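You operate a simulated robot arm through the tools that you are given. There is no shell and no other tool. Be economical: measure what you need, move in short steps, check, and stop when the job is done.

Carry out the task below with a simulated two-armed robot. There is one attempt and no reset: what you move stays moved.

TASK
Take the green cloth from the blue mat and lay it out flat on the top of the steel bench.

Only the result counts: the job must be done as asked and must still hold three seconds after the hand-in. Knocking over, shifting, dropping, spilling or breaking anything else fails it. Flat cloth is picked up by pressing the open fingertips on it (5 to 10 N) and closing them slowly along it; thin cloth reads only 2 to 8 mm in the jaws.

THE ROBOT
Two 6-joint arms with two-finger parallel grippers on one trunk, on a base that drives. Base frame: it is fixed to the floor where the robot stands at the start and does not move with it; the origin is under the middle of the robot, x ahead of it, y to its left, z up; the surface under the hand at the start is at about z = 0.9. Readings come in m, degrees, newtons and seconds.
The left shoulder is at the start at [-0.089, 0.177, 0.806], the right one opposite. With the tool pointing down near the work surface each hand reaches from about 0.1 to 0.68 m from the robot's upright axis, wherever it stands, measured 20 degrees to its own side. Places, roughly: top of the steel bench [0.6, 0.8, 0.9]. Payload 1.57 kg a hand.
The TCP of each hand is the grasp point between the finger pads, 0.03 m short of the fingertips. In the tool frame z runs along the fingers and y along their closing line. The gripper opens to 0.08 m. The fingers are 0.017 m wide and 0.012 m thick; the gripper's body (0.04 by 0.082 m) begins 0.08 m behind the TCP.
Orientation is told as [roll, pitch, yaw] about the base's x, y, z axes, in that order, counted from this pose: with the fingers straight down and closing along the base's y, the tool's x points along the base's -x, its y along +y and its z along -z.

THE INTERFACE
- The arms move only by the tool servo_tool. It takes "left_increments", "right_increments" or both (then of equal length, played together; a hand with none holds still); each is a list of rows, each a list of 6 numbers: the shift along the tool's x, y, z in units of 250 mm (1.0 is 250 mm), then the turn, a rotation vector about the tool's x, y, z in units of 45 degrees (1.0 is 45 degrees). In form: [[tx, ty, tz, ax, ay, az], ...]. A call has 1 to 12 rows; each row is the pose to reach, as a shift and turn from the pose commanded when the call began, along the tool's axes at that moment. "left_jaw" and "right_jaw" are, for a hand that has rows, the opening in per cent of the stroke, from 0 (shut) to 100 (fully open), set as the call begins (left out, the last holds). A call with a number of a shift or a turn outside -1 to 1 is refused whole. Rows are played at 5 a second. More than 0.05 m and 8.6 degrees between two rows, or a gripper value outside its range, and nothing of the call is played. A pose out of reach is approached as far as the arm can. The call stops where the force on the tool passes 40 N (or 10 N more than at its start, if that is more) or the arm is blocked; 0.2 s more then pass. The fingers move at their own pace (about 0.072 m/s each) and stop on an object; they squeeze with about 43 N. The grip force told is the motor's: it shows also when the fingers shut on nothing. Time passes only in rows, and 0.2 s behind the last, so rows that repeat a pose let the fingers close. It gives the time, the measured TCP pose, the force on the tool (base axes), the opening and the grip force at its end, in the units of the frame above (readings bear some noise), with the torque about the TCP (base axes, N m) and any sound that the robot's microphone picked up.
- Cameras (640 x 400 px; columns grow to the right, rows downward): "scene" is now at [0.0352, -0.0158, 1.5282]; the picture's right is [-0.21, -0.98, 0.00], its down [-0.75, 0.16, -0.64] and it looks along [0.62, -0.14, -0.77] (base axes); focal length 248 px, centre (320, 200). "left" rides on the left gripper at [0.072, 0.007, -0.122] in its tool frame; the picture's right is [-0.09, 1.00, 0.00], its down [-0.84, -0.08, -0.54] and it looks along [-0.54, -0.05, 0.84] (tool axes); focal length 238 px, centre (320, 200). "right" rides on the right gripper at [0.072, -0.007, -0.122] in its tool frame; the picture's right is [0.09, 1.00, 0.00], its down [-0.84, 0.08, -0.54] and it looks along [-0.54, 0.05, 0.84] (tool axes); focal length 238 px, centre (320, 200). There is no depth. A picture from a camera that has moved, and an enlarged one, comes with that camera's place and axes in the base frame and with its lens.
- get_image(camera): a new picture of that camera. No time passes.
- raise_lower(by): slides the trunk up (or, below 0, down) by that many m; the arms and the scene camera ride with it, the base frame stays. It gives what a move gives, with no picture.
- roll_base(legs): drives the robot by 1 to 6 legs, each [ahead, left, turn to the left] in m, m and degrees, along the robot's own axes; the way and the turn of a leg run together, so that a leg with both is an arc; at most 1.5 m and 180 degrees a leg. The arms and the cameras ride along, it lands a little off, and it stops where it bumps. It gives what a move gives.
- turn_head(pan, tilt): turns the head with the scene camera to pan (to the left, within 143 degrees either way) and tilt (down, from -29 to 69), counted from straight ahead of the robot. It gives what a move gives.
- zoom(camera, box): a new picture of the part [left, top, right, bottom] of that camera's present view, enlarged. No time passes.
- hand_in(): hands the job in; it is judged then, once.

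Work in short steps. Places have to be worked out from the pictures, the camera data and where the tool is seen: move nearer, look again, correct. Check each grasp and each placing, and mend what went wrong. You have 120 turns and 92 pictures in all, those below and enlarged ones among them. Open the grippers and draw the arms clear of the work before you hand the job in, unless the task says otherwise; then end with one line.

The tools are called after "Call:" as name(argument=value, ...) on one line, values as JSON. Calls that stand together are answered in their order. servo_tool: Moves the arms, as the interface text tells. Its arguments: {"type":"object","properties":{"left_increments":{"type":"array","items":{"type":"array","items":{"type":"number"}}},"left_jaw":{"type":"number"},"right_increments":{"type":"array","items":{"type":"array","items":{"type":"number"}}},"right_jaw":{"type":"number"}},"required":[]} The other tools are called the same way: raise_lower (by) slides the trunk up or down; roll_base (legs) drives the base; turn_head (pan, tilt) turns the head that bears the scene camera; get_image (camera) takes a picture; zoom (camera, box) takes an enlarged picture of a part of a camera's view; hand_in () hands the job in.

At the start:

```text
time_s: 0.0
left_position: [0.4122, 0.0071, 1.1202]
left_tool_rot: [0.0, 0.0, 0.0]
left_force: [-0.3, -0.9, 0.0]
left_wrist_torque: [-0.01, 0.01, 0.02]
left_grip_width: 0.08
left_grasp_force: 0.1
right_position: [0.3734, -0.3503, 1.1433]
right_tool_rot: [0.0, 0.0, 0.0]
right_force: [-0.5, 0.3, 0.4]
right_wrist_torque: [0.01, -0.03, 0.0]
right_grip_width: 0.08
right_grasp_force: 0.0
trunk travel left (down, up): [-0.25, 0.078]
robot x, y, heading: [-0.0005, 0.0015, 0.1]
head pan, tilt: [-12.3, 50.2]
```

scene: 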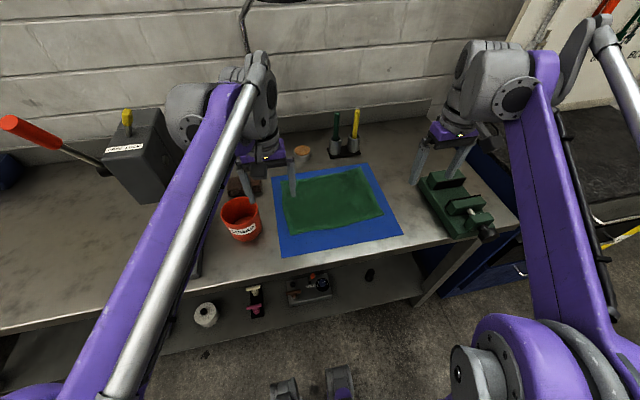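
right: 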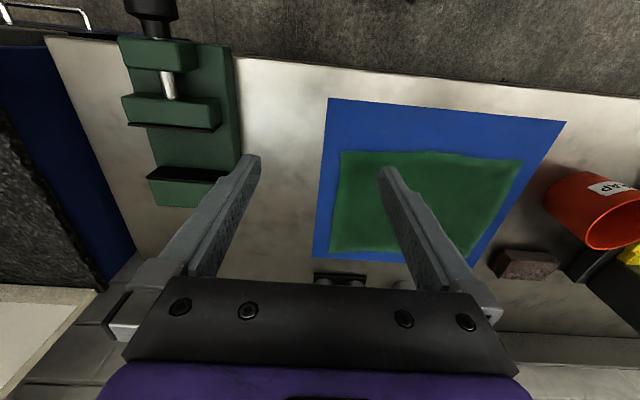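
left: 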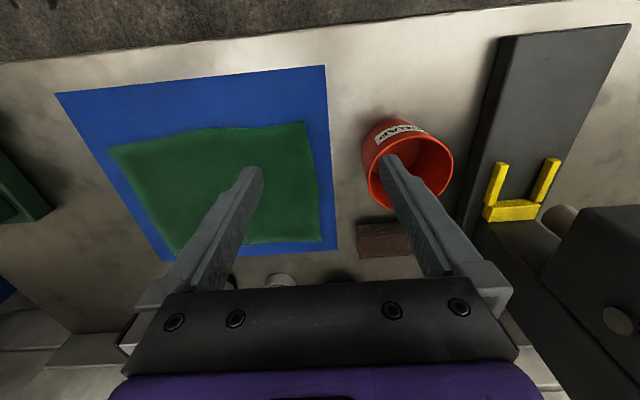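

The cloth lies at about x 0.44–0.66, y −0.33 to −0.01. I'll look left to find where the steel bench is.

Call:
turn_head(pan=50, tilt=40)

Call:
get_image(camera="scene")

```text
time_s: 1.3
left_position: [0.4132, 0.0092, 1.1209]
left_tool_rot: [0.0, 0.0, -0.1]
left_force: [0.3, 0.6, 0.2]
left_wrist_torque: [-0.01, 0.02, -0.02]
left_grip_width: 0.0799
left_grasp_force: 0.1
right_position: [0.3729, -0.3498, 1.1434]
right_tool_rot: [0.0, 0.1, 0.0]
right_force: [0.2, -0.4, 0.7]
right_wrist_torque: [-0.02, 0.01, 0.05]
right_grip_width: 0.0801
right_grasp_force: 0.0
trunk travel left (down, up): [-0.25, 0.078]
robot x, y, heading: [-0.0011, -0.0003, -0.1]
head pan, tilt: [50.0, 40.0]
```

```text
88 pictures are left
camera scene: at [0.0149, 0.0657, 1.5426], right [0.77, -0.64, 0.0], down [-0.41, -0.49, -0.77], along [0.49, 0.59, -0.64], focal length 248 px, centre (320, 200)
```

scene: 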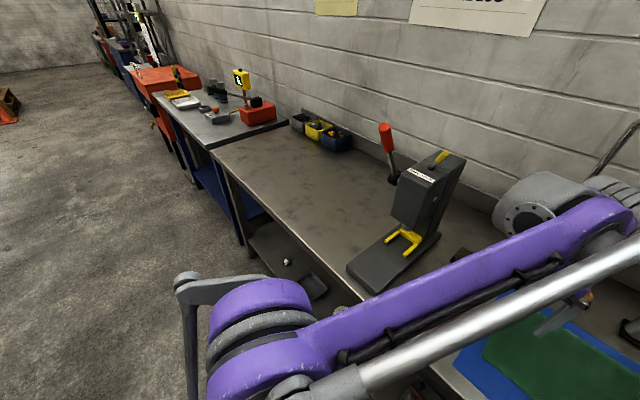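

The same bench runs left and has a free area at about x 0.35–0.8, y 0.45–1.0, to the left of the press. I'll move the base right to centre on the cloth and look down at it.

Call:
roll_base(legs=[[0, -0.17, 0]])

Call:
turn_head(pan=0, tilt=55)

Call:
get_image(camera="scene")

Call:
get_image(camera="left")

Call:
get_image(camera="right")

```text
time_s: 3.5
left_position: [0.4132, -0.1626, 1.1216]
left_tool_rot: [0.0, 0.1, 0.0]
left_force: [-0.4, -0.4, 0.6]
left_wrist_torque: [0.01, 0.0, 0.0]
left_grip_width: 0.08
left_grasp_force: 0.1
right_position: [0.372, -0.521, 1.1427]
right_tool_rot: [0.0, 0.0, 0.0]
right_force: [-0.2, 0.4, -0.4]
right_wrist_torque: [0.03, 0.0, 0.01]
right_grip_width: 0.0801
right_grasp_force: 0.0
trunk travel left (down, up): [-0.25, 0.078]
robot x, y, heading: [0.0024, -0.1691, 0.1]
head pan, tilt: [50.0, 40.0]
```

```text
time_s: 4.7
left_position: [0.4136, -0.1622, 1.1207]
left_tool_rot: [0.0, 0.0, 0.0]
left_force: [-0.1, 0.9, 0.5]
left_wrist_torque: [-0.01, -0.02, -0.01]
left_grip_width: 0.0798
left_grasp_force: 0.1
right_position: [0.3721, -0.5221, 1.1427]
right_tool_rot: [0.0, -0.1, 0.0]
right_force: [-1.1, -0.8, 0.4]
right_wrist_torque: [0.0, 0.0, 0.01]
right_grip_width: 0.08
right_grasp_force: 0.0
trunk travel left (down, up): [-0.25, 0.078]
robot x, y, heading: [-0.0014, -0.1728, -0.2]
head pan, tilt: [0.0, 55.0]
```

```text
87 pictures are left
camera scene: at [0.0323, -0.1708, 1.522], right [0.0, -1.0, 0.0], down [-0.82, 0.0, -0.57], along [0.57, 0.0, -0.82], focal length 248 px, centre (320, 200)
```

scene: 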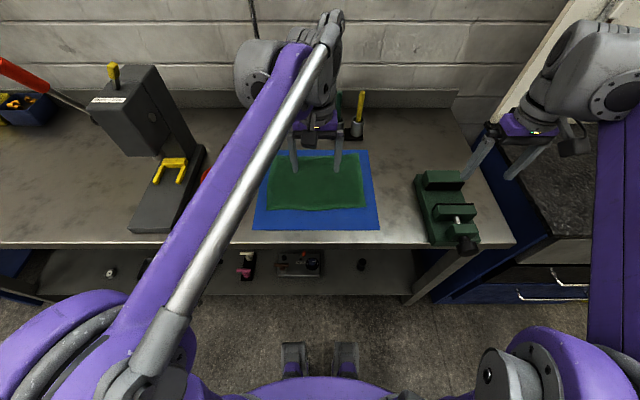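

```text
86 pictures are left
camera left: at [0.3412, -0.1544, 1.2429], right [0.09, 1.0, 0.0], down [0.84, -0.08, 0.54], along [0.54, -0.05, -0.84], focal length 238 px, centre (320, 200)
```

left: 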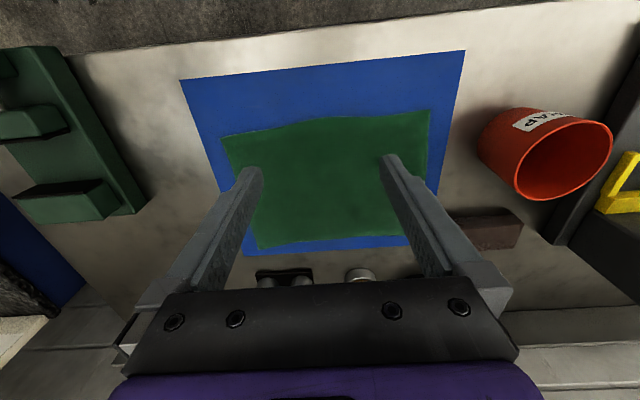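

```text
85 pictures are left
camera right: at [0.3015, -0.5288, 1.264], right [-0.09, 1.0, 0.0], down [0.84, 0.08, 0.54], along [0.54, 0.05, -0.84], focal length 238 px, centre (320, 200)
```

right: 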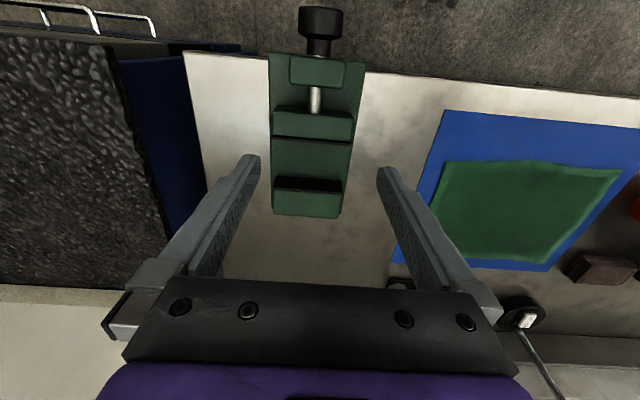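

The cloth's corners come out at about (0.43,−0.01), (0.44,−0.31), (0.66,−0.31) and (0.65,−0.01). I'll bring both hands above the two near corners, fingers closing along y.

Call:
servo_tool(left_increments=[[-0.02, 0.067, 0, 0, 0, 0], [-0.04, 0.134, 0, 0, 0, 0], [-0.06, 0.2, 0, 0, 0, 0], [-0.08, 0.268, 0, 0, 0, 0], [-0.1, 0.335, 0, 0, 0, 0], [-0.12, 0.4, 0, 0, 0, 0], [-0.146, 0.469, 0, 0, 0, 0], [-0.146, 0.469, 0.15, 0, 0, 0], [-0.146, 0.469, 0.3, 0, 0, 0], [-0.146, 0.469, 0.45, 0, 0, 0], [-0.146, 0.469, 0.6, 0, 0, 0]], right_increments=[[-0.05, 0.143, 0, 0, 0, 0], [-0.1, 0.286, 0, 0, 0, 0], [-0.15, 0.429, 0, 0, 0, 0], [-0.2, 0.571, 0, 0, 0, 0], [-0.25, 0.714, 0, 0, 0, 0], [-0.3, 0.857, 0, 0, 0, 0], [-0.36, 1.0, 0, 0, 0, 0], [-0.36, 1.0, 0.17, 0, 0, 0], [-0.36, 1.0, 0.34, 0, 0, 0], [-0.36, 1.0, 0.51, 0, 0, 0], [-0.36, 1.0, 0.68, 0, 0, 0]], left_jaw=40, right_jaw=40)

Call:
get_image(camera="left")

Call:
get_image(camera="right")

```text
time_s: 7.0
left_position: [0.4508, -0.0455, 0.9688]
left_tool_rot: [0.0, -0.1, 0.0]
left_force: [0.2, -0.5, 0.2]
left_wrist_torque: [-0.02, -0.01, 0.01]
left_grip_width: 0.0317
left_grasp_force: 0.2
right_position: [0.463, -0.2713, 0.9716]
right_tool_rot: [0.0, 0.0, -0.1]
right_force: [-1.0, -0.4, 0.1]
right_wrist_torque: [-0.01, -0.02, -0.02]
right_grip_width: 0.0319
right_grasp_force: 0.0
trunk travel left (down, up): [-0.25, 0.078]
robot x, y, heading: [0.0, -0.1699, -0.0]
head pan, tilt: [0.0, 55.0]
```

```text
84 pictures are left
camera left: at [0.378, -0.0373, 1.0915], right [0.09, 1.0, 0.0], down [0.84, -0.08, 0.54], along [0.54, -0.05, -0.84], focal length 238 px, centre (320, 200)
```

left: 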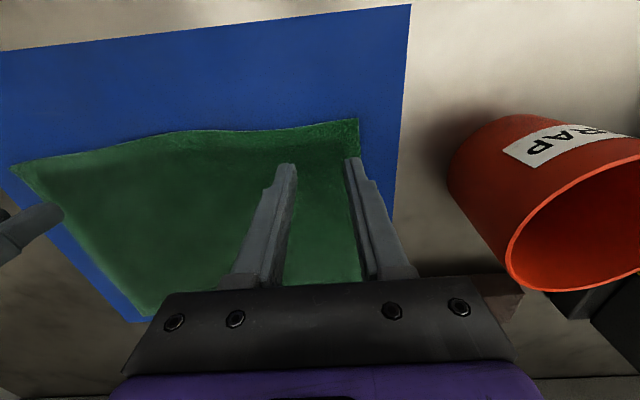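

```text
83 pictures are left
camera right: at [0.3924, -0.2777, 1.0934], right [-0.09, 1.0, 0.0], down [0.84, 0.08, 0.54], along [0.54, 0.05, -0.84], focal length 238 px, centre (320, 200)
```

right: 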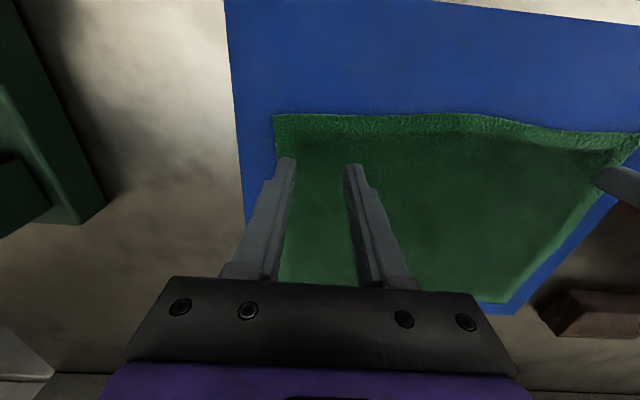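

Both hands sit just inside the near corners. I'll shift the left 10 mm inward and descend to just about contact, checking forces.

Call:
servo_tool(left_increments=[[0, -0.04, 0, 0, 0, 0], [0, -0.04, 0.05, 0, 0, 0], [0, -0.04, 0.09, 0, 0, 0], [0, -0.04, 0.11, 0, 0, 0], [0, -0.04, 0.125, 0, 0, 0]], right_increments=[[0, 0, 0.02, 0, 0, 0], [0, 0, 0.06, 0, 0, 0], [0, 0, 0.1, 0, 0, 0], [0, 0, 0.12, 0, 0, 0], [0, 0, 0.135, 0, 0, 0]])

```text
time_s: 8.2
left_position: [0.4509, -0.0555, 0.9396]
left_tool_rot: [0.0, 0.1, 0.1]
left_force: [0.0, 0.2, 0.8]
left_wrist_torque: [0.03, 0.02, 0.04]
left_grip_width: 0.0319
left_grasp_force: 0.0
right_position: [0.4636, -0.2717, 0.9382]
right_tool_rot: [0.0, 0.1, 0.0]
right_force: [0.9, 0.4, 0.9]
right_wrist_torque: [-0.01, 0.0, -0.03]
right_grip_width: 0.032
right_grasp_force: 0.1
trunk travel left (down, up): [-0.25, 0.078]
robot x, y, heading: [-0.0005, -0.1767, -0.2]
head pan, tilt: [0.0, 55.0]
```

No contact yet; I'll go down in 1 mm steps.

Call:
servo_tool(left_increments=[[0, 0, 0.004, 0, 0, 0], [0, 0, 0.008, 0, 0, 0], [0, 0, 0.012, 0, 0, 0], [0, 0, 0.016, 0, 0, 0]], right_increments=[[0, 0, 0.004, 0, 0, 0], [0, 0, 0.008, 0, 0, 0], [0, 0, 0.012, 0, 0, 0], [0, 0, 0.012, 0, 0, 0]])

```text
time_s: 9.2
left_position: [0.4496, -0.0541, 0.9356]
left_tool_rot: [-0.1, 0.0, -0.1]
left_force: [-0.3, 0.0, 0.3]
left_wrist_torque: [0.02, 0.01, -0.02]
left_grip_width: 0.0321
left_grasp_force: 0.1
right_position: [0.4622, -0.2721, 0.9357]
right_tool_rot: [0.1, 0.0, 0.0]
right_force: [0.0, -0.4, 0.7]
right_wrist_torque: [-0.01, 0.0, 0.02]
right_grip_width: 0.032
right_grasp_force: 0.1
trunk travel left (down, up): [-0.25, 0.078]
robot x, y, heading: [0.0005, -0.1693, 0.1]
head pan, tilt: [0.0, 55.0]
```

Still no contact; continuing.

Call:
servo_tool(left_increments=[[0, 0, 0.004, 0, 0, 0], [0, 0, 0.008, 0, 0, 0], [0, 0, 0.012, 0, 0, 0]], right_increments=[[0, 0, 0.004, 0, 0, 0], [0, 0, 0.008, 0, 0, 0], [0, 0, 0.012, 0, 0, 0]])

```text
time_s: 10.1
left_position: [0.45, -0.0558, 0.9323]
left_tool_rot: [0.1, -0.1, 0.0]
left_force: [1.3, -1.2, 8.2]
left_wrist_torque: [-0.02, -0.02, 0.02]
left_grip_width: 0.0321
left_grasp_force: 0.1
right_position: [0.4625, -0.2721, 0.9333]
right_tool_rot: [0.0, -0.1, 0.0]
right_force: [1.3, 1.3, 9.6]
right_wrist_torque: [-0.01, -0.07, -0.02]
right_grip_width: 0.0318
right_grasp_force: 0.1
trunk travel left (down, up): [-0.25, 0.078]
robot x, y, heading: [-0.0013, -0.1721, -0.1]
head pan, tilt: [0.0, 55.0]
```

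Contact at 8–10 N on both. Now closing the fingers in steps.

Call:
servo_tool(left_increments=[[0, 0, 0, 0, 0, 0], [0, 0, 0, 0, 0, 0]], right_increments=[[0, 0, 0, 0, 0, 0], [0, 0, 0, 0, 0, 0]], left_jaw=28, right_jaw=28)

Call:
servo_tool(left_increments=[[0, 0, 0, 0, 0, 0], [0, 0, 0, 0, 0, 0]], right_increments=[[0, 0, 0, 0, 0, 0], [0, 0, 0, 0, 0, 0]], left_jaw=16, right_jaw=16)

Call:
servo_tool(left_increments=[[0, 0, 0, 0, 0, 0], [0, 0, 0, 0, 0, 0], [0, 0, 0, 0, 0, 0]], right_increments=[[0, 0, 0, 0, 0, 0], [0, 0, 0, 0, 0, 0], [0, 0, 0, 0, 0, 0]], left_jaw=0, right_jaw=0)

Call:
get_image(camera="left")

Call:
get_image(camera="right")

```text
time_s: 10.7
left_position: [0.4494, -0.056, 0.9336]
left_tool_rot: [0.0, 0.0, -0.1]
left_force: [0.3, -3.4, 8.9]
left_wrist_torque: [-0.03, -0.03, 0.03]
left_grip_width: 0.0235
left_grasp_force: 0.4
right_position: [0.4623, -0.2714, 0.9333]
right_tool_rot: [0.0, -0.1, 0.0]
right_force: [1.0, 3.3, 10.8]
right_wrist_torque: [0.07, -0.03, 0.03]
right_grip_width: 0.0233
right_grasp_force: 0.2
trunk travel left (down, up): [-0.25, 0.078]
robot x, y, heading: [-0.0009, -0.1705, 0.2]
head pan, tilt: [0.0, 55.0]
```

```text
time_s: 11.2
left_position: [0.4484, -0.0547, 0.9339]
left_tool_rot: [0.0, 0.0, 0.1]
left_force: [0.1, -3.4, 8.8]
left_wrist_torque: [-0.11, 0.02, -0.04]
left_grip_width: 0.0138
left_grasp_force: 0.7
right_position: [0.4623, -0.2725, 0.9322]
right_tool_rot: [0.0, -0.1, 0.0]
right_force: [0.1, 3.5, 11.6]
right_wrist_torque: [0.06, 0.02, -0.03]
right_grip_width: 0.0127
right_grasp_force: 3.1
trunk travel left (down, up): [-0.25, 0.078]
robot x, y, heading: [-0.0014, -0.1762, 0.1]
head pan, tilt: [0.0, 55.0]
```

```text
time_s: 12.1
left_position: [0.4486, -0.0545, 0.9326]
left_tool_rot: [-0.1, 0.0, -0.1]
left_force: [0.8, -13.2, 9.4]
left_wrist_torque: [-0.37, -0.01, 0.04]
left_grip_width: 0.0039
left_grasp_force: 24.7
right_position: [0.4624, -0.2715, 0.9333]
right_tool_rot: [0.1, 0.0, 0.0]
right_force: [-0.8, 13.7, 9.8]
right_wrist_torque: [0.39, 0.01, -0.04]
right_grip_width: 0.004
right_grasp_force: 25.3
trunk travel left (down, up): [-0.25, 0.078]
robot x, y, heading: [0.0015, -0.1756, 0.0]
head pan, tilt: [0.0, 55.0]
```

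```text
82 pictures are left
camera left: at [0.3768, -0.0474, 1.0554], right [0.09, 1.0, 0.0], down [0.84, -0.08, 0.54], along [0.54, -0.05, -0.84], focal length 238 px, centre (320, 200)
```

left: 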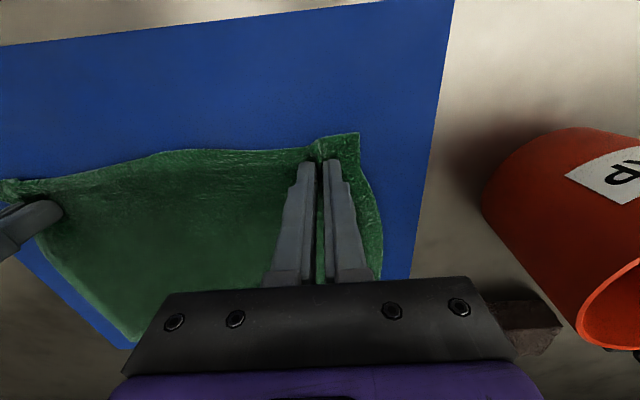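

```text
81 pictures are left
camera right: at [0.3907, -0.2783, 1.0544], right [-0.09, 1.0, 0.0], down [0.84, 0.08, 0.54], along [0.54, 0.05, -0.84], focal length 238 px, centre (320, 200)
```

right: 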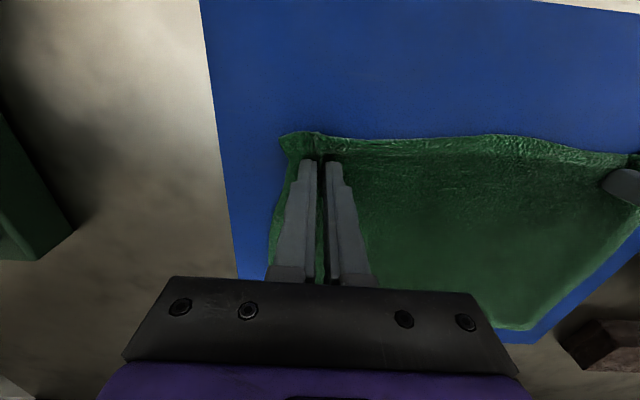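

Both jaws read 4 mm with grip: caught. The cloth is taut between them, so I'll ease each hand inward 4 mm and lift slowly.

Call:
servo_tool(left_increments=[[0, -0.016, -0.04, 0, 0, 0], [0, -0.016, -0.12, 0, 0, 0], [0, -0.016, -0.2, 0, 0, 0], [0, -0.016, -0.28, 0, 0, 0], [0, -0.016, -0.36, 0, 0, 0]], right_increments=[[0, 0.016, -0.04, 0, 0, 0], [0, 0.016, -0.12, 0, 0, 0], [0, 0.016, -0.2, 0, 0, 0], [0, 0.016, -0.28, 0, 0, 0], [0, 0.016, -0.36, 0, 0, 0]])

Call:
get_image(camera="scene")

```text
time_s: 13.2
left_position: [0.4506, -0.0582, 1.0208]
left_tool_rot: [-0.1, 0.0, 0.0]
left_force: [-0.6, -3.3, -0.4]
left_wrist_torque: [-0.08, -0.02, 0.01]
left_grip_width: 0.0037
left_grasp_force: 24.9
right_position: [0.4615, -0.2677, 1.0232]
right_tool_rot: [0.0, 0.1, 0.0]
right_force: [0.6, 2.9, -0.8]
right_wrist_torque: [0.11, -0.01, -0.02]
right_grip_width: 0.0037
right_grasp_force: 24.7
trunk travel left (down, up): [-0.25, 0.078]
robot x, y, heading: [0.0029, -0.1761, 0.1]
head pan, tilt: [0.0, 55.0]
```

```text
80 pictures are left
camera scene: at [0.032, -0.1709, 1.522], right [0.0, -1.0, 0.0], down [-0.82, 0.0, -0.57], along [0.57, 0.0, -0.82], focal length 248 px, centre (320, 200)
```

scene: 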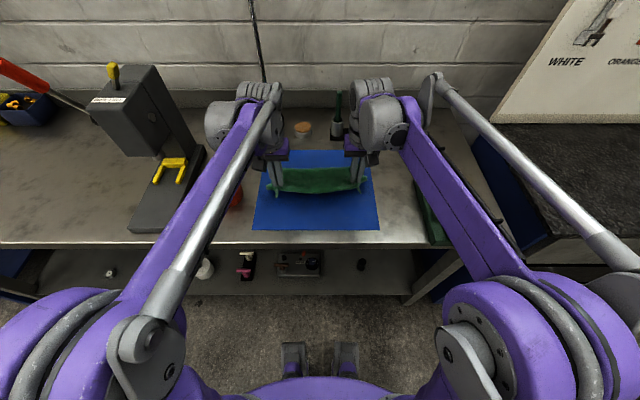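

The cloth hangs from both hands. I'll lift further to clear and look over the left-rear floor before backing off.

Call:
servo_tool(left_increments=[[0, 0, -0.15, 0, 0, 0], [0, 0, -0.3, 0, 0, 0], [0, 0, -0.45, 0, 0, 0], [0, 0, -0.6, 0, 0, 0], [0, 0, -0.75, 0, 0, 0], [0, 0, -0.88, 0, 0, 0]], right_increments=[[0, 0, -0.15, 0, 0, 0], [0, 0, -0.3, 0, 0, 0], [0, 0, -0.45, 0, 0, 0], [0, 0, -0.6, 0, 0, 0], [0, 0, -0.75, 0, 0, 0], [0, 0, -0.88, 0, 0, 0]])

Call:
get_image(camera="scene")

Call:
turn_head(pan=140, tilt=35)

Call:
get_image(camera="scene")

```text
time_s: 14.7
left_position: [0.4526, -0.059, 1.2392]
left_tool_rot: [0.0, 0.2, 0.0]
left_force: [-0.6, -3.5, -0.3]
left_wrist_torque: [-0.08, 0.04, 0.0]
left_grip_width: 0.004
left_grasp_force: 24.7
right_position: [0.4626, -0.2685, 1.227]
right_tool_rot: [-0.1, 0.1, 0.0]
right_force: [0.3, 3.7, -1.0]
right_wrist_torque: [0.09, 0.03, -0.02]
right_grip_width: 0.0039
right_grasp_force: 24.0
right hand out of reach, approached as far as the arm can: row 6
trunk travel left (down, up): [-0.25, 0.078]
robot x, y, heading: [0.0005, -0.1705, 0.0]
head pan, tilt: [0.0, 55.0]
```

```text
79 pictures are left
camera scene: at [0.0346, -0.1711, 1.5219], right [0.0, -1.0, 0.0], down [-0.82, 0.0, -0.57], along [0.57, 0.0, -0.82], focal length 248 px, centre (320, 200)
```

scene: 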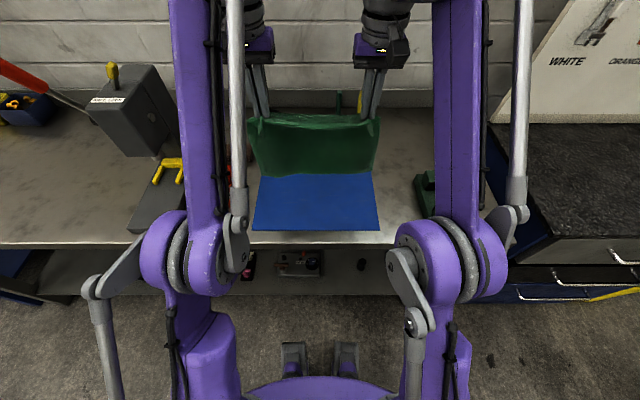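

```text
time_s: 16.9
left_position: [0.4501, -0.058, 1.2407]
left_tool_rot: [0.0, 0.0, 0.0]
left_force: [-0.2, -3.6, -0.6]
left_wrist_torque: [-0.1, -0.02, 0.0]
left_grip_width: 0.0038
left_grasp_force: 23.9
right_position: [0.461, -0.2674, 1.2287]
right_tool_rot: [0.0, 0.0, 0.0]
right_force: [0.0, 4.6, -0.2]
right_wrist_torque: [0.08, 0.0, -0.01]
right_grip_width: 0.0038
right_grasp_force: 24.5
trunk travel left (down, up): [-0.25, 0.078]
robot x, y, heading: [0.002, -0.1747, -0.1]
head pan, tilt: [140.0, 35.0]
```

```text
78 pictures are left
camera scene: at [-0.1072, -0.1141, 1.5502], right [0.64, 0.77, 0.0], down [0.44, -0.37, -0.82], along [-0.63, 0.53, -0.57], focal length 248 px, centre (320, 200)
```

scene: 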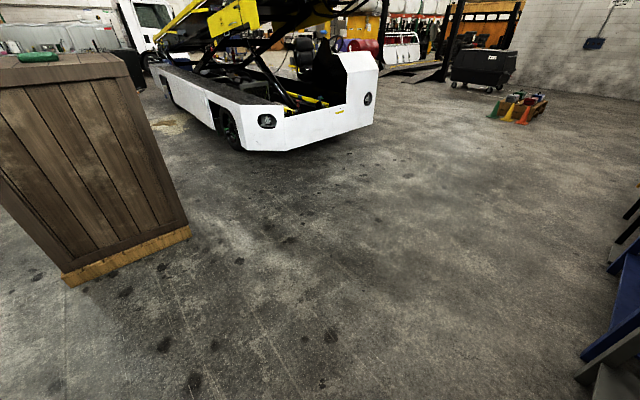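

Behind is clear for about 1.9 m. I'll back off 0.45 m, shift left 0.92 m, and check before driving in again.

Call:
roll_base(legs=[[-0.45, 0, 0], [0, 0.92, 0]])

Call:
turn_head(pan=0, tilt=45)

Call:
get_image(camera="scene")

```text
time_s: 27.6
left_position: [-0.0031, 0.8652, 1.2406]
left_tool_rot: [0.0, 0.0, 0.1]
left_force: [0.6, -3.6, -0.2]
left_wrist_torque: [-0.12, -0.04, -0.02]
left_grip_width: 0.0038
left_grasp_force: 24.8
right_position: [0.0087, 0.6558, 1.2283]
right_tool_rot: [0.0, 0.0, 0.2]
right_force: [-0.7, 3.7, -0.3]
right_wrist_torque: [0.1, 0.04, 0.03]
right_grip_width: 0.0039
right_grasp_force: 25.0
trunk travel left (down, up): [-0.25, 0.078]
robot x, y, heading: [-0.4531, 0.75, 0.5]
head pan, tilt: [140.0, 35.0]
```

```text
time_s: 29.9
left_position: [-0.0045, 0.8655, 1.2414]
left_tool_rot: [0.1, 0.0, 0.1]
left_force: [0.6, -3.9, -0.5]
left_wrist_torque: [-0.12, 0.0, 0.0]
left_grip_width: 0.0038
left_grasp_force: 24.3
right_position: [0.0087, 0.6565, 1.2281]
right_tool_rot: [0.0, 0.0, 0.1]
right_force: [-0.3, 3.5, 0.4]
right_wrist_torque: [0.08, 0.0, -0.03]
right_grip_width: 0.0041
right_grasp_force: 24.4
trunk travel left (down, up): [-0.25, 0.078]
robot x, y, heading: [-0.4536, 0.7498, 0.2]
head pan, tilt: [0.0, 45.0]
```

```text
77 pictures are left
camera scene: at [-0.4111, 0.7516, 1.5354], right [0.0, -1.0, 0.0], down [-0.71, 0.0, -0.71], along [0.71, 0.0, -0.71], focal length 248 px, centre (320, 200)
```

scene: 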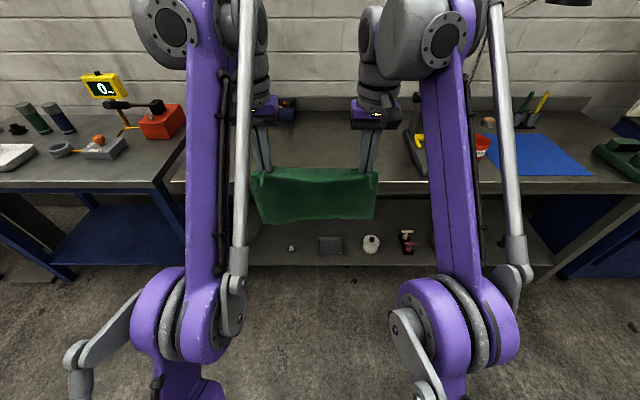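

The cloth hangs with its lower edge near z 1.04, clear of the bench. I'll shift 0.05 m further left and drive in 0.50 m.

Call:
roll_base(legs=[[0, 0.05, 0], [0.5, 0, 0]])

Call:
get_image(camera="scene")

```text
time_s: 33.5
left_position: [0.4963, 0.9171, 1.2406]
left_tool_rot: [0.0, 0.0, 0.2]
left_force: [-0.1, -3.9, 0.0]
left_wrist_torque: [-0.1, -0.02, -0.02]
left_grip_width: 0.0036
left_grasp_force: 24.6
right_position: [0.5075, 0.7072, 1.228]
right_tool_rot: [0.1, 0.1, 0.2]
right_force: [-0.1, 4.0, 0.3]
right_wrist_torque: [0.09, -0.01, -0.05]
right_grip_width: 0.0037
right_grasp_force: 24.5
trunk travel left (down, up): [-0.25, 0.078]
robot x, y, heading: [0.0465, 0.8053, 0.4]
head pan, tilt: [0.0, 45.0]
```

```text
76 pictures are left
camera scene: at [0.0883, 0.8032, 1.5354], right [0.0, -1.0, 0.0], down [-0.71, 0.0, -0.71], along [0.71, 0.0, -0.71], focal length 248 px, centre (320, 200)
```

scene: 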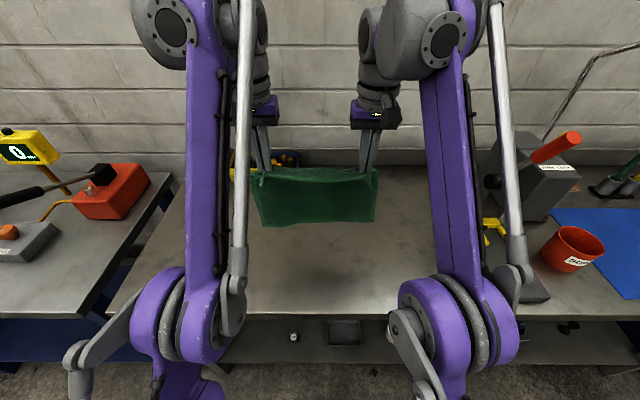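

I'll move the hands forward to x 0.59, level them, and lower so that the hanging edge is just above the bench.

Call:
servo_tool(left_increments=[[-0.05, 0, 0.1, 0, 0, 0], [-0.13, 0, 0.2, 0, 0, 0], [-0.22, 0, 0.3, 0, 0, 0], [-0.3, 0, 0.4, 0, 0, 0], [-0.375, 0, 0.402, 0, 0, 0]], right_increments=[[-0.04, 0, 0.08, 0, 0, 0], [-0.11, 0, 0.16, 0, 0, 0], [-0.19, 0, 0.25, 0, 0, 0], [-0.26, 0, 0.35, 0, 0, 0], [-0.33, 0, 0.352, 0, 0, 0]])

Call:
turn_head(pan=0, tilt=45)

Call:
get_image(camera="scene")

Call:
get_image(camera="left")

```text
time_s: 34.7
left_position: [0.5903, 0.9181, 1.1391]
left_tool_rot: [-0.2, -0.1, 0.2]
left_force: [-0.5, -3.6, 0.1]
left_wrist_torque: [-0.06, 0.01, 0.02]
left_grip_width: 0.0037
left_grasp_force: 23.8
left hand out of reach, approached as far as the arm can: row 1, 2, 3, 4
right_position: [0.5905, 0.7088, 1.1388]
right_tool_rot: [0.0, -0.1, 0.2]
right_force: [0.5, 2.3, 0.2]
right_wrist_torque: [0.04, 0.01, 0.01]
right_grip_width: 0.0038
right_grasp_force: 24.5
trunk travel left (down, up): [-0.25, 0.078]
robot x, y, heading: [0.0479, 0.8021, 0.3]
head pan, tilt: [0.0, 45.0]
```

```text
time_s: 35.3
left_position: [0.5885, 0.9175, 1.1397]
left_tool_rot: [0.0, 0.1, 0.1]
left_force: [0.5, -2.0, 0.2]
left_wrist_torque: [-0.1, -0.02, -0.01]
left_grip_width: 0.0037
left_grasp_force: 24.5
right_position: [0.5886, 0.7082, 1.1395]
right_tool_rot: [0.0, 0.0, 0.2]
right_force: [0.4, 3.0, 0.4]
right_wrist_torque: [0.05, 0.01, 0.02]
right_grip_width: 0.004
right_grasp_force: 25.1
trunk travel left (down, up): [-0.25, 0.078]
robot x, y, heading: [0.0493, 0.8005, 0.3]
head pan, tilt: [0.0, 45.0]
```

```text
75 pictures are left
camera scene: at [0.0881, 0.8032, 1.5354], right [0.0, -1.0, 0.0], down [-0.71, 0.0, -0.71], along [0.71, 0.0, -0.71], focal length 248 px, centre (320, 200)
```

scene: 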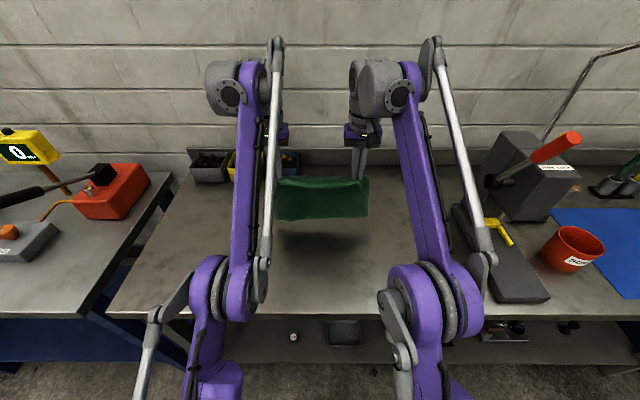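

```text
74 pictures are left
camera left: at [0.5168, 0.925, 1.2629], right [0.09, 1.0, 0.0], down [0.84, -0.07, 0.54], along [0.54, -0.05, -0.84], focal length 238 px, centre (320, 200)
```

left: 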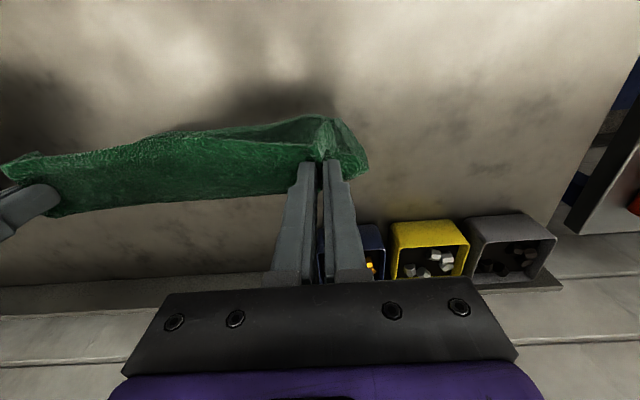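

The arms are clear of the press and bins. I'll go 20 mm further forward and lower until the hanging edge touches.

Call:
servo_tool(left_increments=[[-0.04, 0, 0.0, 0, 0, 0], [-0.08, 0, 0.02, 0, 0, 0], [-0.08, 0, 0.05, 0, 0, 0], [-0.08, 0, 0.08, 0, 0, 0], [-0.08, 0, 0.08, 0, 0, 0]], right_increments=[[-0.04, 0, 0.0, 0, 0, 0], [-0.08, 0, 0.02, 0, 0, 0], [-0.08, 0, 0.05, 0, 0, 0], [-0.08, 0, 0.08, 0, 0, 0], [-0.08, 0, 0.08, 0, 0, 0]])

Call:
zoom(camera="scene", box=[200, 120, 440, 270])

```text
time_s: 36.5
left_position: [0.6101, 0.9173, 1.1208]
left_tool_rot: [0.0, 0.1, 0.2]
left_force: [0.0, -3.8, -0.6]
left_wrist_torque: [-0.08, 0.0, -0.03]
left_grip_width: 0.0039
left_grasp_force: 24.5
left hand out of reach, approached as far as the arm can: row 1, 2, 3
right_position: [0.6087, 0.7082, 1.1207]
right_tool_rot: [0.0, 0.1, 0.2]
right_force: [0.6, 3.6, 0.2]
right_wrist_torque: [0.08, -0.03, 0.0]
right_grip_width: 0.0038
right_grasp_force: 24.9
right hand out of reach, approached as far as the arm can: row 1, 2, 3
trunk travel left (down, up): [-0.25, 0.078]
robot x, y, heading: [0.0447, 0.7991, 0.0]
head pan, tilt: [0.0, 45.0]
```

```text
2.67 times, centred on (320, 195) of scene
camera zoom: at [0.088, 0.8032, 1.5354], right [0.0, -1.0, 0.0], down [-0.71, 0.0, -0.71], along [0.71, 0.0, -0.71], focal length 662 px, centre (320, 213)
```

zoom: 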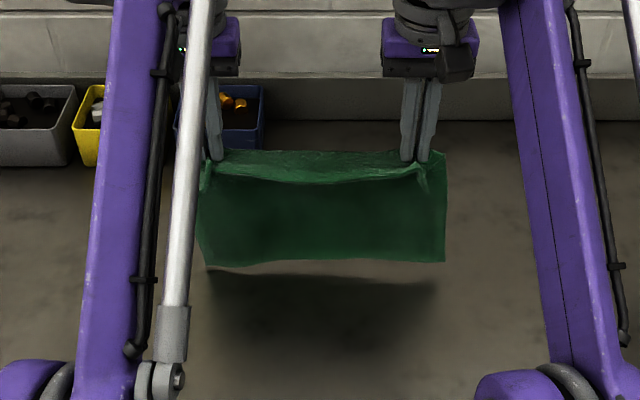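

The lower edge is still ~3 cm up. I'll lower 30 mm straight, then descend while drawing the hands back so it lays down away from the robot.

Call:
servo_tool(left_increments=[[0, 0, 0.06, 0, 0, 0], [0, 0, 0.13, 0, 0, 0], [0.06, 0, 0.19, 0, 0, 0], [0.12, 0, 0.25, 0, 0, 0], [0.18, 0, 0.31, 0, 0, 0], [0.24, 0, 0.37, 0, 0, 0]], right_increments=[[0, 0, 0.06, 0, 0, 0], [0, 0, 0.13, 0, 0, 0], [0.06, 0, 0.19, 0, 0, 0], [0.12, 0, 0.25, 0, 0, 0], [0.18, 0, 0.31, 0, 0, 0], [0.24, 0, 0.37, 0, 0, 0]])

Call:
get_image(camera="scene")

Call:
get_image(camera="left")

```text
time_s: 37.9
left_position: [0.6084, 0.9111, 1.0359]
left_tool_rot: [-0.1, 0.0, 0.3]
left_force: [-3.2, -5.9, 0.9]
left_wrist_torque: [-0.17, 0.06, -0.01]
left_grip_width: 0.0041
left_grasp_force: 25.6
left hand out of reach, approached as far as the arm can: row 3, 4, 5, 6
right_position: [0.5504, 0.7081, 1.0267]
right_tool_rot: [-0.1, 0.0, 0.2]
right_force: [2.4, 5.7, -0.3]
right_wrist_torque: [0.17, -0.05, -0.01]
right_grip_width: 0.0039
right_grasp_force: 24.8
trunk travel left (down, up): [-0.25, 0.078]
robot x, y, heading: [0.0439, 0.7971, 0.2]
head pan, tilt: [0.0, 45.0]
```

```text
72 pictures are left
camera scene: at [0.0884, 0.8031, 1.5354], right [0.0, -1.0, 0.0], down [-0.71, 0.0, -0.71], along [0.71, 0.0, -0.71], focal length 248 px, centre (320, 200)
```

scene: 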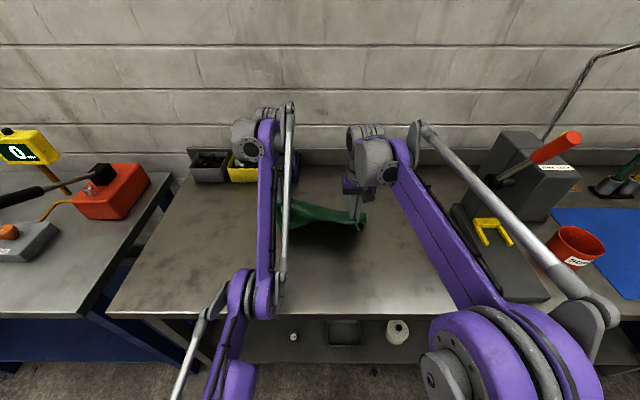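

```text
71 pictures are left
camera left: at [0.5361, 0.9187, 1.159], right [0.09, 1.0, 0.0], down [0.84, -0.07, 0.54], along [0.54, -0.05, -0.84], focal length 238 px, centre (320, 200)
```

left: 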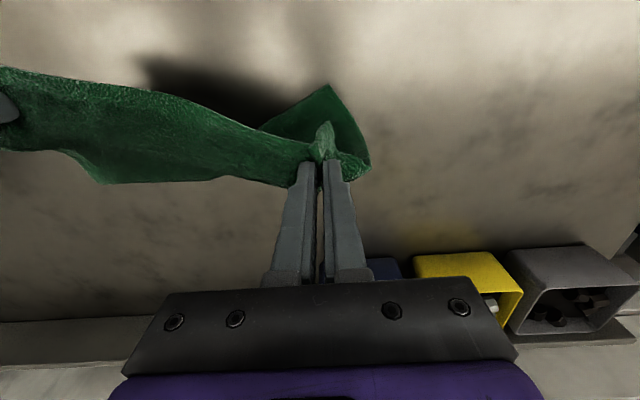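

The left hand lagged (stuck at x 0.608, "out of reach") while the right came back. I'll hold the right and see whether the left catches up with its commanded pose.

Call:
servo_tool(left_increments=[[0, 0, 0, 0, 0, 0], [0, 0, 0, 0, 0, 0], [0.02, 0, 0, 0, 0, 0]])

```text
time_s: 38.7
left_position: [0.608, 0.9113, 1.0362]
left_tool_rot: [0.0, 0.1, 0.2]
left_force: [-2.8, -6.4, -1.0]
left_wrist_torque: [-0.2, 0.08, -0.05]
left_grip_width: 0.0041
left_grasp_force: 24.8
left hand out of reach, approached as far as the arm can: row 3
right_position: [0.5492, 0.7074, 1.0279]
right_tool_rot: [0.1, 0.1, 0.2]
right_force: [1.8, 6.6, -0.2]
right_wrist_torque: [0.19, -0.06, -0.07]
right_grip_width: 0.0039
right_grasp_force: 24.4
trunk travel left (down, up): [-0.25, 0.078]
robot x, y, heading: [0.0443, 0.8047, 0.4]
head pan, tilt: [0.0, 45.0]
```

I'll try freeing the left arm by raising it back the way it came, with small rows.

Call:
servo_tool(left_increments=[[0, 0, -0.08, 0, 0, 0], [0, 0, -0.16, 0, 0, 0], [0, 0, -0.24, 0, 0, 0]])

```text
time_s: 39.5
left_position: [0.6085, 0.9101, 1.0974]
left_tool_rot: [-0.2, 0.0, 0.1]
left_force: [-7.5, -19.3, -7.3]
left_wrist_torque: [-0.61, 0.19, -0.1]
left_grip_width: 0.0042
left_grasp_force: 25.0
right_position: [0.5493, 0.7089, 1.0292]
right_tool_rot: [0.2, -0.1, 0.3]
right_force: [6.3, 19.3, 6.7]
right_wrist_torque: [0.69, -0.14, -0.07]
right_grip_width: 0.0043
right_grasp_force: 25.1
trunk travel left (down, up): [-0.25, 0.078]
robot x, y, heading: [0.0402, 0.8004, 0.1]
head pan, tilt: [0.0, 45.0]
```

Tension rose; now bring the left back in x at this height, slightly inward.

Call:
servo_tool(left_increments=[[0.05, -0.01, 0, 0, 0, 0], [0.1, -0.02, 0, 0, 0, 0], [0.17, -0.02, 0, 0, 0, 0], [0.24, -0.02, 0, 0, 0, 0]])

```text
time_s: 40.5
left_position: [0.5858, 0.9014, 1.1103]
left_tool_rot: [0.0, 0.1, 0.3]
left_force: [-1.0, -10.4, -4.5]
left_wrist_torque: [-0.29, 0.08, -0.06]
left_grip_width: 0.0039
left_grasp_force: 24.4
left hand out of reach, approached as far as the arm can: row 2, 3, 4
right_position: [0.5494, 0.7073, 1.0282]
right_tool_rot: [-0.1, 0.0, 0.2]
right_force: [2.5, 9.1, 3.2]
right_wrist_torque: [0.35, -0.07, -0.04]
right_grip_width: 0.0037
right_grasp_force: 24.5
trunk travel left (down, up): [-0.25, 0.078]
robot x, y, heading: [0.0454, 0.8015, 0.5]
head pan, tilt: [0.0, 45.0]
```

The left arm is on an elbow branch that can't fold inward down here; the earlier straight vertical path at about 0.45 m ahead worked. I'll lift both hands back to z≈1.24, x≈0.50 and redo the descent from there.

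Call:
servo_tool(left_increments=[[0, 0, -0.05, 0, 0, 0], [0, 0, -0.12, 0, 0, 0], [0.02, 0, -0.22, 0, 0, 0], [0.1, 0, -0.34, 0, 0, 0], [0.2, 0, -0.45, 0, 0, 0], [0.3, 0, -0.52, 0, 0, 0], [0.34, 0, -0.52, 0, 0, 0]], right_increments=[[0, 0, -0.14, 0, 0, 0], [0, 0, -0.28, 0, 0, 0], [0, 0, -0.42, 0, 0, 0], [0.03, 0, -0.56, 0, 0, 0], [0.1, 0, -0.7, 0, 0, 0], [0.16, 0, -0.8, 0, 0, 0], [0.2, 0, -0.82, 0, 0, 0]])

Call:
get_image(camera="scene")

```text
time_s: 42.1
left_position: [0.499, 0.9012, 1.2374]
left_tool_rot: [0.0, -0.1, 0.2]
left_force: [-0.3, 1.0, -0.4]
left_wrist_torque: [-0.03, 0.0, -0.01]
left_grip_width: 0.0042
left_grasp_force: 24.6
left hand out of reach, approached as far as the arm can: row 3, 4, 5, 6, 7
right_position: [0.5015, 0.7084, 1.2324]
right_tool_rot: [0.0, 0.1, 0.1]
right_force: [0.3, 0.2, 0.3]
right_wrist_torque: [0.02, 0.0, 0.02]
right_grip_width: 0.0039
right_grasp_force: 24.5
trunk travel left (down, up): [-0.25, 0.078]
robot x, y, heading: [0.0475, 0.8041, 0.2]
head pan, tilt: [0.0, 45.0]
```

```text
70 pictures are left
camera scene: at [0.0882, 0.8031, 1.5354], right [0.0, -1.0, 0.0], down [-0.71, 0.0, -0.71], along [0.71, 0.0, -0.71], focal length 248 px, centre (320, 200)
```

scene: 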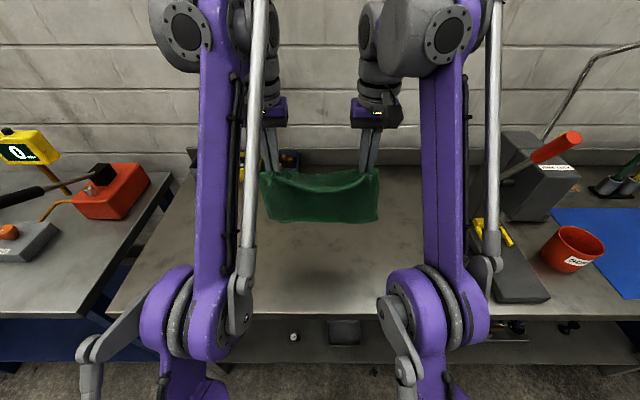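

Recovered, cloth still held at both corners. I'll re-spread the left by 14 mm and descend vertically to z≈1.11.

Call:
servo_tool(left_increments=[[0.01, 0.056, 0.04, 0, 0, 0], [0.01, 0.056, 0.16, 0, 0, 0], [0.01, 0.056, 0.28, 0, 0, 0], [0.01, 0.056, 0.4, 0, 0, 0], [0.01, 0.056, 0.51, 0, 0, 0]], right_increments=[[0.02, 0, 0.03, 0, 0, 0], [0.02, 0, 0.15, 0, 0, 0], [0.02, 0, 0.27, 0, 0, 0], [0.02, 0, 0.39, 0, 0, 0], [0.02, 0, 0.49, 0, 0, 0]])

Call:
get_image(camera="scene")

```text
time_s: 43.3
left_position: [0.5718, 0.9075, 1.1455]
left_tool_rot: [0.0, 0.2, 0.2]
left_force: [-0.4, 0.3, 0.4]
left_wrist_torque: [0.0, 0.03, -0.03]
left_grip_width: 0.0037
left_grasp_force: 24.1
left hand out of reach, approached as far as the arm can: row 1, 2, 3, 4, 5
right_position: [0.5626, 0.7208, 1.1575]
right_tool_rot: [0.1, 0.1, 0.1]
right_force: [0.5, -0.2, -0.5]
right_wrist_torque: [-0.01, 0.01, 0.0]
right_grip_width: 0.0037
right_grasp_force: 24.5
right hand out of reach, approached as far as the arm can: row 1, 2, 3, 4, 5
trunk travel left (down, up): [-0.25, 0.078]
robot x, y, heading: [0.0434, 0.8042, 0.1]
head pan, tilt: [0.0, 45.0]
```

```text
69 pictures are left
camera scene: at [0.0899, 0.8032, 1.5353], right [0.0, -1.0, 0.0], down [-0.71, 0.0, -0.71], along [0.71, 0.0, -0.71], focal length 248 px, centre (320, 200)
```

scene: 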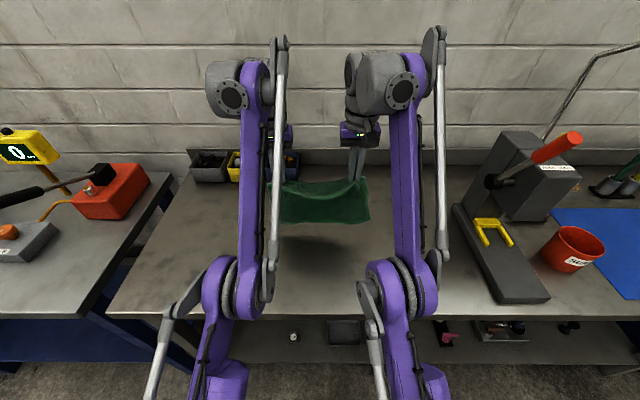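

Both arms are near-straight at this height, so they can't fold inward. They do hold steadily, so I'll lay the cloth using the trunk (down) and base (back) instead; first I level and re-spread the right hand and drive 0.04 m forward.

Call:
servo_tool(right_increments=[[-0.02, -0.04, 0.02, 0, 0, 0], [-0.036, -0.084, 0.048, 0, 0, 0], [-0.036, -0.084, 0.048, 0, 0, 0]])

Call:
roll_base(legs=[[0.04, 0, 0]])

Call:
raise_lower(by=-0.04)

Call:
zoom(camera="scene", box=[160, 80, 480, 280])

```text
time_s: 44.1
left_position: [0.5699, 0.9071, 1.1467]
left_tool_rot: [0.0, 0.2, 0.2]
left_force: [-0.6, -2.5, 0.0]
left_wrist_torque: [-0.1, -0.01, 0.0]
left_grip_width: 0.0039
left_grasp_force: 24.7
right_position: [0.5708, 0.6997, 1.1471]
right_tool_rot: [0.0, 0.2, 0.2]
right_force: [0.1, 2.3, 0.5]
right_wrist_torque: [0.06, 0.04, -0.02]
right_grip_width: 0.0038
right_grasp_force: 24.7
trunk travel left (down, up): [-0.25, 0.078]
robot x, y, heading: [0.0505, 0.7985, 0.2]
head pan, tilt: [0.0, 45.0]
```

```text
time_s: 45.0
left_position: [0.609, 0.9072, 1.1463]
left_tool_rot: [-0.1, 0.2, 0.2]
left_force: [-0.3, -2.6, 0.7]
left_wrist_torque: [-0.05, 0.01, 0.02]
left_grip_width: 0.0039
left_grasp_force: 25.1
right_position: [0.608, 0.6993, 1.1473]
right_tool_rot: [0.1, 0.0, 0.3]
right_force: [-0.4, 2.2, -0.3]
right_wrist_torque: [0.08, 0.0, 0.0]
right_grip_width: 0.0041
right_grasp_force: 24.7
trunk travel left (down, up): [-0.25, 0.078]
robot x, y, heading: [0.0833, 0.8009, 0.2]
head pan, tilt: [0.0, 45.0]
```

```text
time_s: 45.9
left_position: [0.6083, 0.9063, 1.1071]
left_tool_rot: [0.0, 0.1, 0.2]
left_force: [0.8, -1.7, 0.2]
left_wrist_torque: [-0.09, 0.0, 0.0]
left_grip_width: 0.0037
left_grasp_force: 24.4
right_position: [0.6095, 0.6983, 1.1076]
right_tool_rot: [0.0, 0.0, 0.2]
right_force: [0.1, 1.7, -0.3]
right_wrist_torque: [0.04, -0.02, -0.02]
right_grip_width: 0.0039
right_grasp_force: 24.8
trunk travel left (down, up): [-0.21, 0.118]
robot x, y, heading: [0.084, 0.8039, 0.0]
head pan, tilt: [0.0, 45.0]
```

```text
2.00 times, centred on (320, 180) of scene
camera zoom: at [0.1281, 0.8033, 1.4955], right [0.0, -1.0, 0.0], down [-0.71, 0.0, -0.71], along [0.71, 0.0, -0.71], focal length 497 px, centre (320, 240)
```

zoom: 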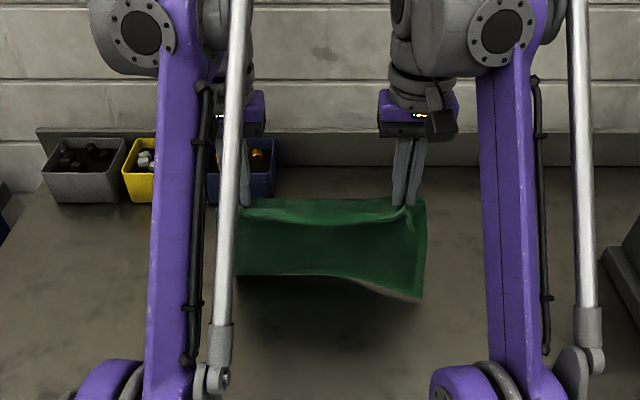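

The lower edge is just above the bench. I'll lower 2 cm to touch, then alternate 3 cm back and 3 cm down.

Call:
raise_lower(by=-0.025)

Call:
roll_base(legs=[[-0.025, 0, 0]])

Call:
raise_lower(by=-0.025)

Call:
roll_base(legs=[[-0.03, 0, 0]])

Call:
zoom(camera="scene", box=[160, 80, 480, 280])

Call:
get_image(camera="right")

```text
time_s: 46.6
left_position: [0.6089, 0.9074, 1.0804]
left_tool_rot: [-0.1, 0.3, 0.2]
left_force: [0.0, -2.5, -0.3]
left_wrist_torque: [-0.04, 0.04, -0.02]
left_grip_width: 0.004
left_grasp_force: 24.6
right_position: [0.6096, 0.6989, 1.0819]
right_tool_rot: [-0.1, 0.1, 0.1]
right_force: [0.4, 1.1, -0.2]
right_wrist_torque: [0.04, 0.0, -0.02]
right_grip_width: 0.0037
right_grasp_force: 24.4
trunk travel left (down, up): [-0.185, 0.143]
robot x, y, heading: [0.0852, 0.8018, 0.2]
head pan, tilt: [0.0, 45.0]
```

```text
time_s: 47.4
left_position: [0.5841, 0.906, 1.081]
left_tool_rot: [0.0, 0.2, 0.2]
left_force: [-0.4, -1.7, -0.6]
left_wrist_torque: [-0.07, -0.01, 0.02]
left_grip_width: 0.0037
left_grasp_force: 24.4
right_position: [0.5851, 0.6993, 1.0826]
right_tool_rot: [0.1, 0.1, 0.2]
right_force: [-0.6, 2.4, -0.6]
right_wrist_torque: [0.02, 0.0, -0.03]
right_grip_width: 0.0041
right_grasp_force: 24.2
trunk travel left (down, up): [-0.185, 0.143]
robot x, y, heading: [0.0618, 0.8015, 0.4]
head pan, tilt: [0.0, 45.0]
```

```text
time_s: 48.1
left_position: [0.5847, 0.9059, 1.055]
left_tool_rot: [0.0, 0.1, 0.3]
left_force: [0.7, -1.4, 0.1]
left_wrist_torque: [-0.07, 0.01, -0.02]
left_grip_width: 0.0037
left_grasp_force: 24.0
right_position: [0.5846, 0.6988, 1.0576]
right_tool_rot: [0.0, 0.1, 0.1]
right_force: [-1.0, 1.6, -0.5]
right_wrist_torque: [0.06, -0.02, -0.01]
right_grip_width: 0.0039
right_grasp_force: 24.7
trunk travel left (down, up): [-0.16, 0.168]
robot x, y, heading: [0.0629, 0.8059, 0.3]
head pan, tilt: [0.0, 45.0]
```

```text
time_s: 48.9
left_position: [0.5548, 0.9069, 1.0569]
left_tool_rot: [-0.1, 0.1, 0.2]
left_force: [-0.6, -1.6, -0.5]
left_wrist_torque: [-0.04, -0.06, -0.01]
left_grip_width: 0.0038
left_grasp_force: 24.2
right_position: [0.5548, 0.6978, 1.0586]
right_tool_rot: [0.0, 0.1, 0.3]
right_force: [-0.3, 1.4, -0.2]
right_wrist_torque: [0.09, -0.04, 0.02]
right_grip_width: 0.0035
right_grasp_force: 24.7
trunk travel left (down, up): [-0.16, 0.168]
robot x, y, heading: [0.0267, 0.8022, 0.2]
head pan, tilt: [0.0, 45.0]
```

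```text
2.00 times, centred on (320, 180) of scene
camera zoom: at [0.0778, 0.8032, 1.4473], right [0.0, -1.0, 0.0], down [-0.71, 0.0, -0.71], along [0.71, 0.0, -0.71], focal length 497 px, centre (320, 240)
```

zoom: 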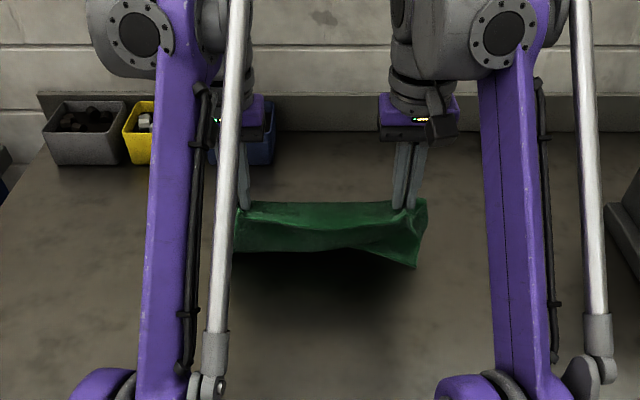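

```text
66 pictures are left
camera right: at [0.4835, 0.6918, 1.179], right [-0.1, 1.0, 0.0], down [0.84, 0.08, 0.54], along [0.54, 0.05, -0.84], focal length 238 px, centre (320, 200)
```

right: 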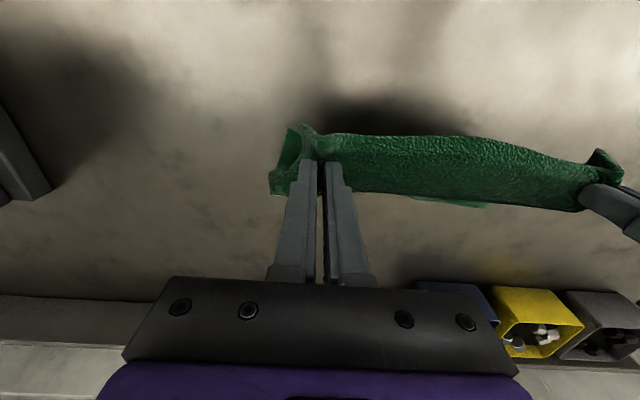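

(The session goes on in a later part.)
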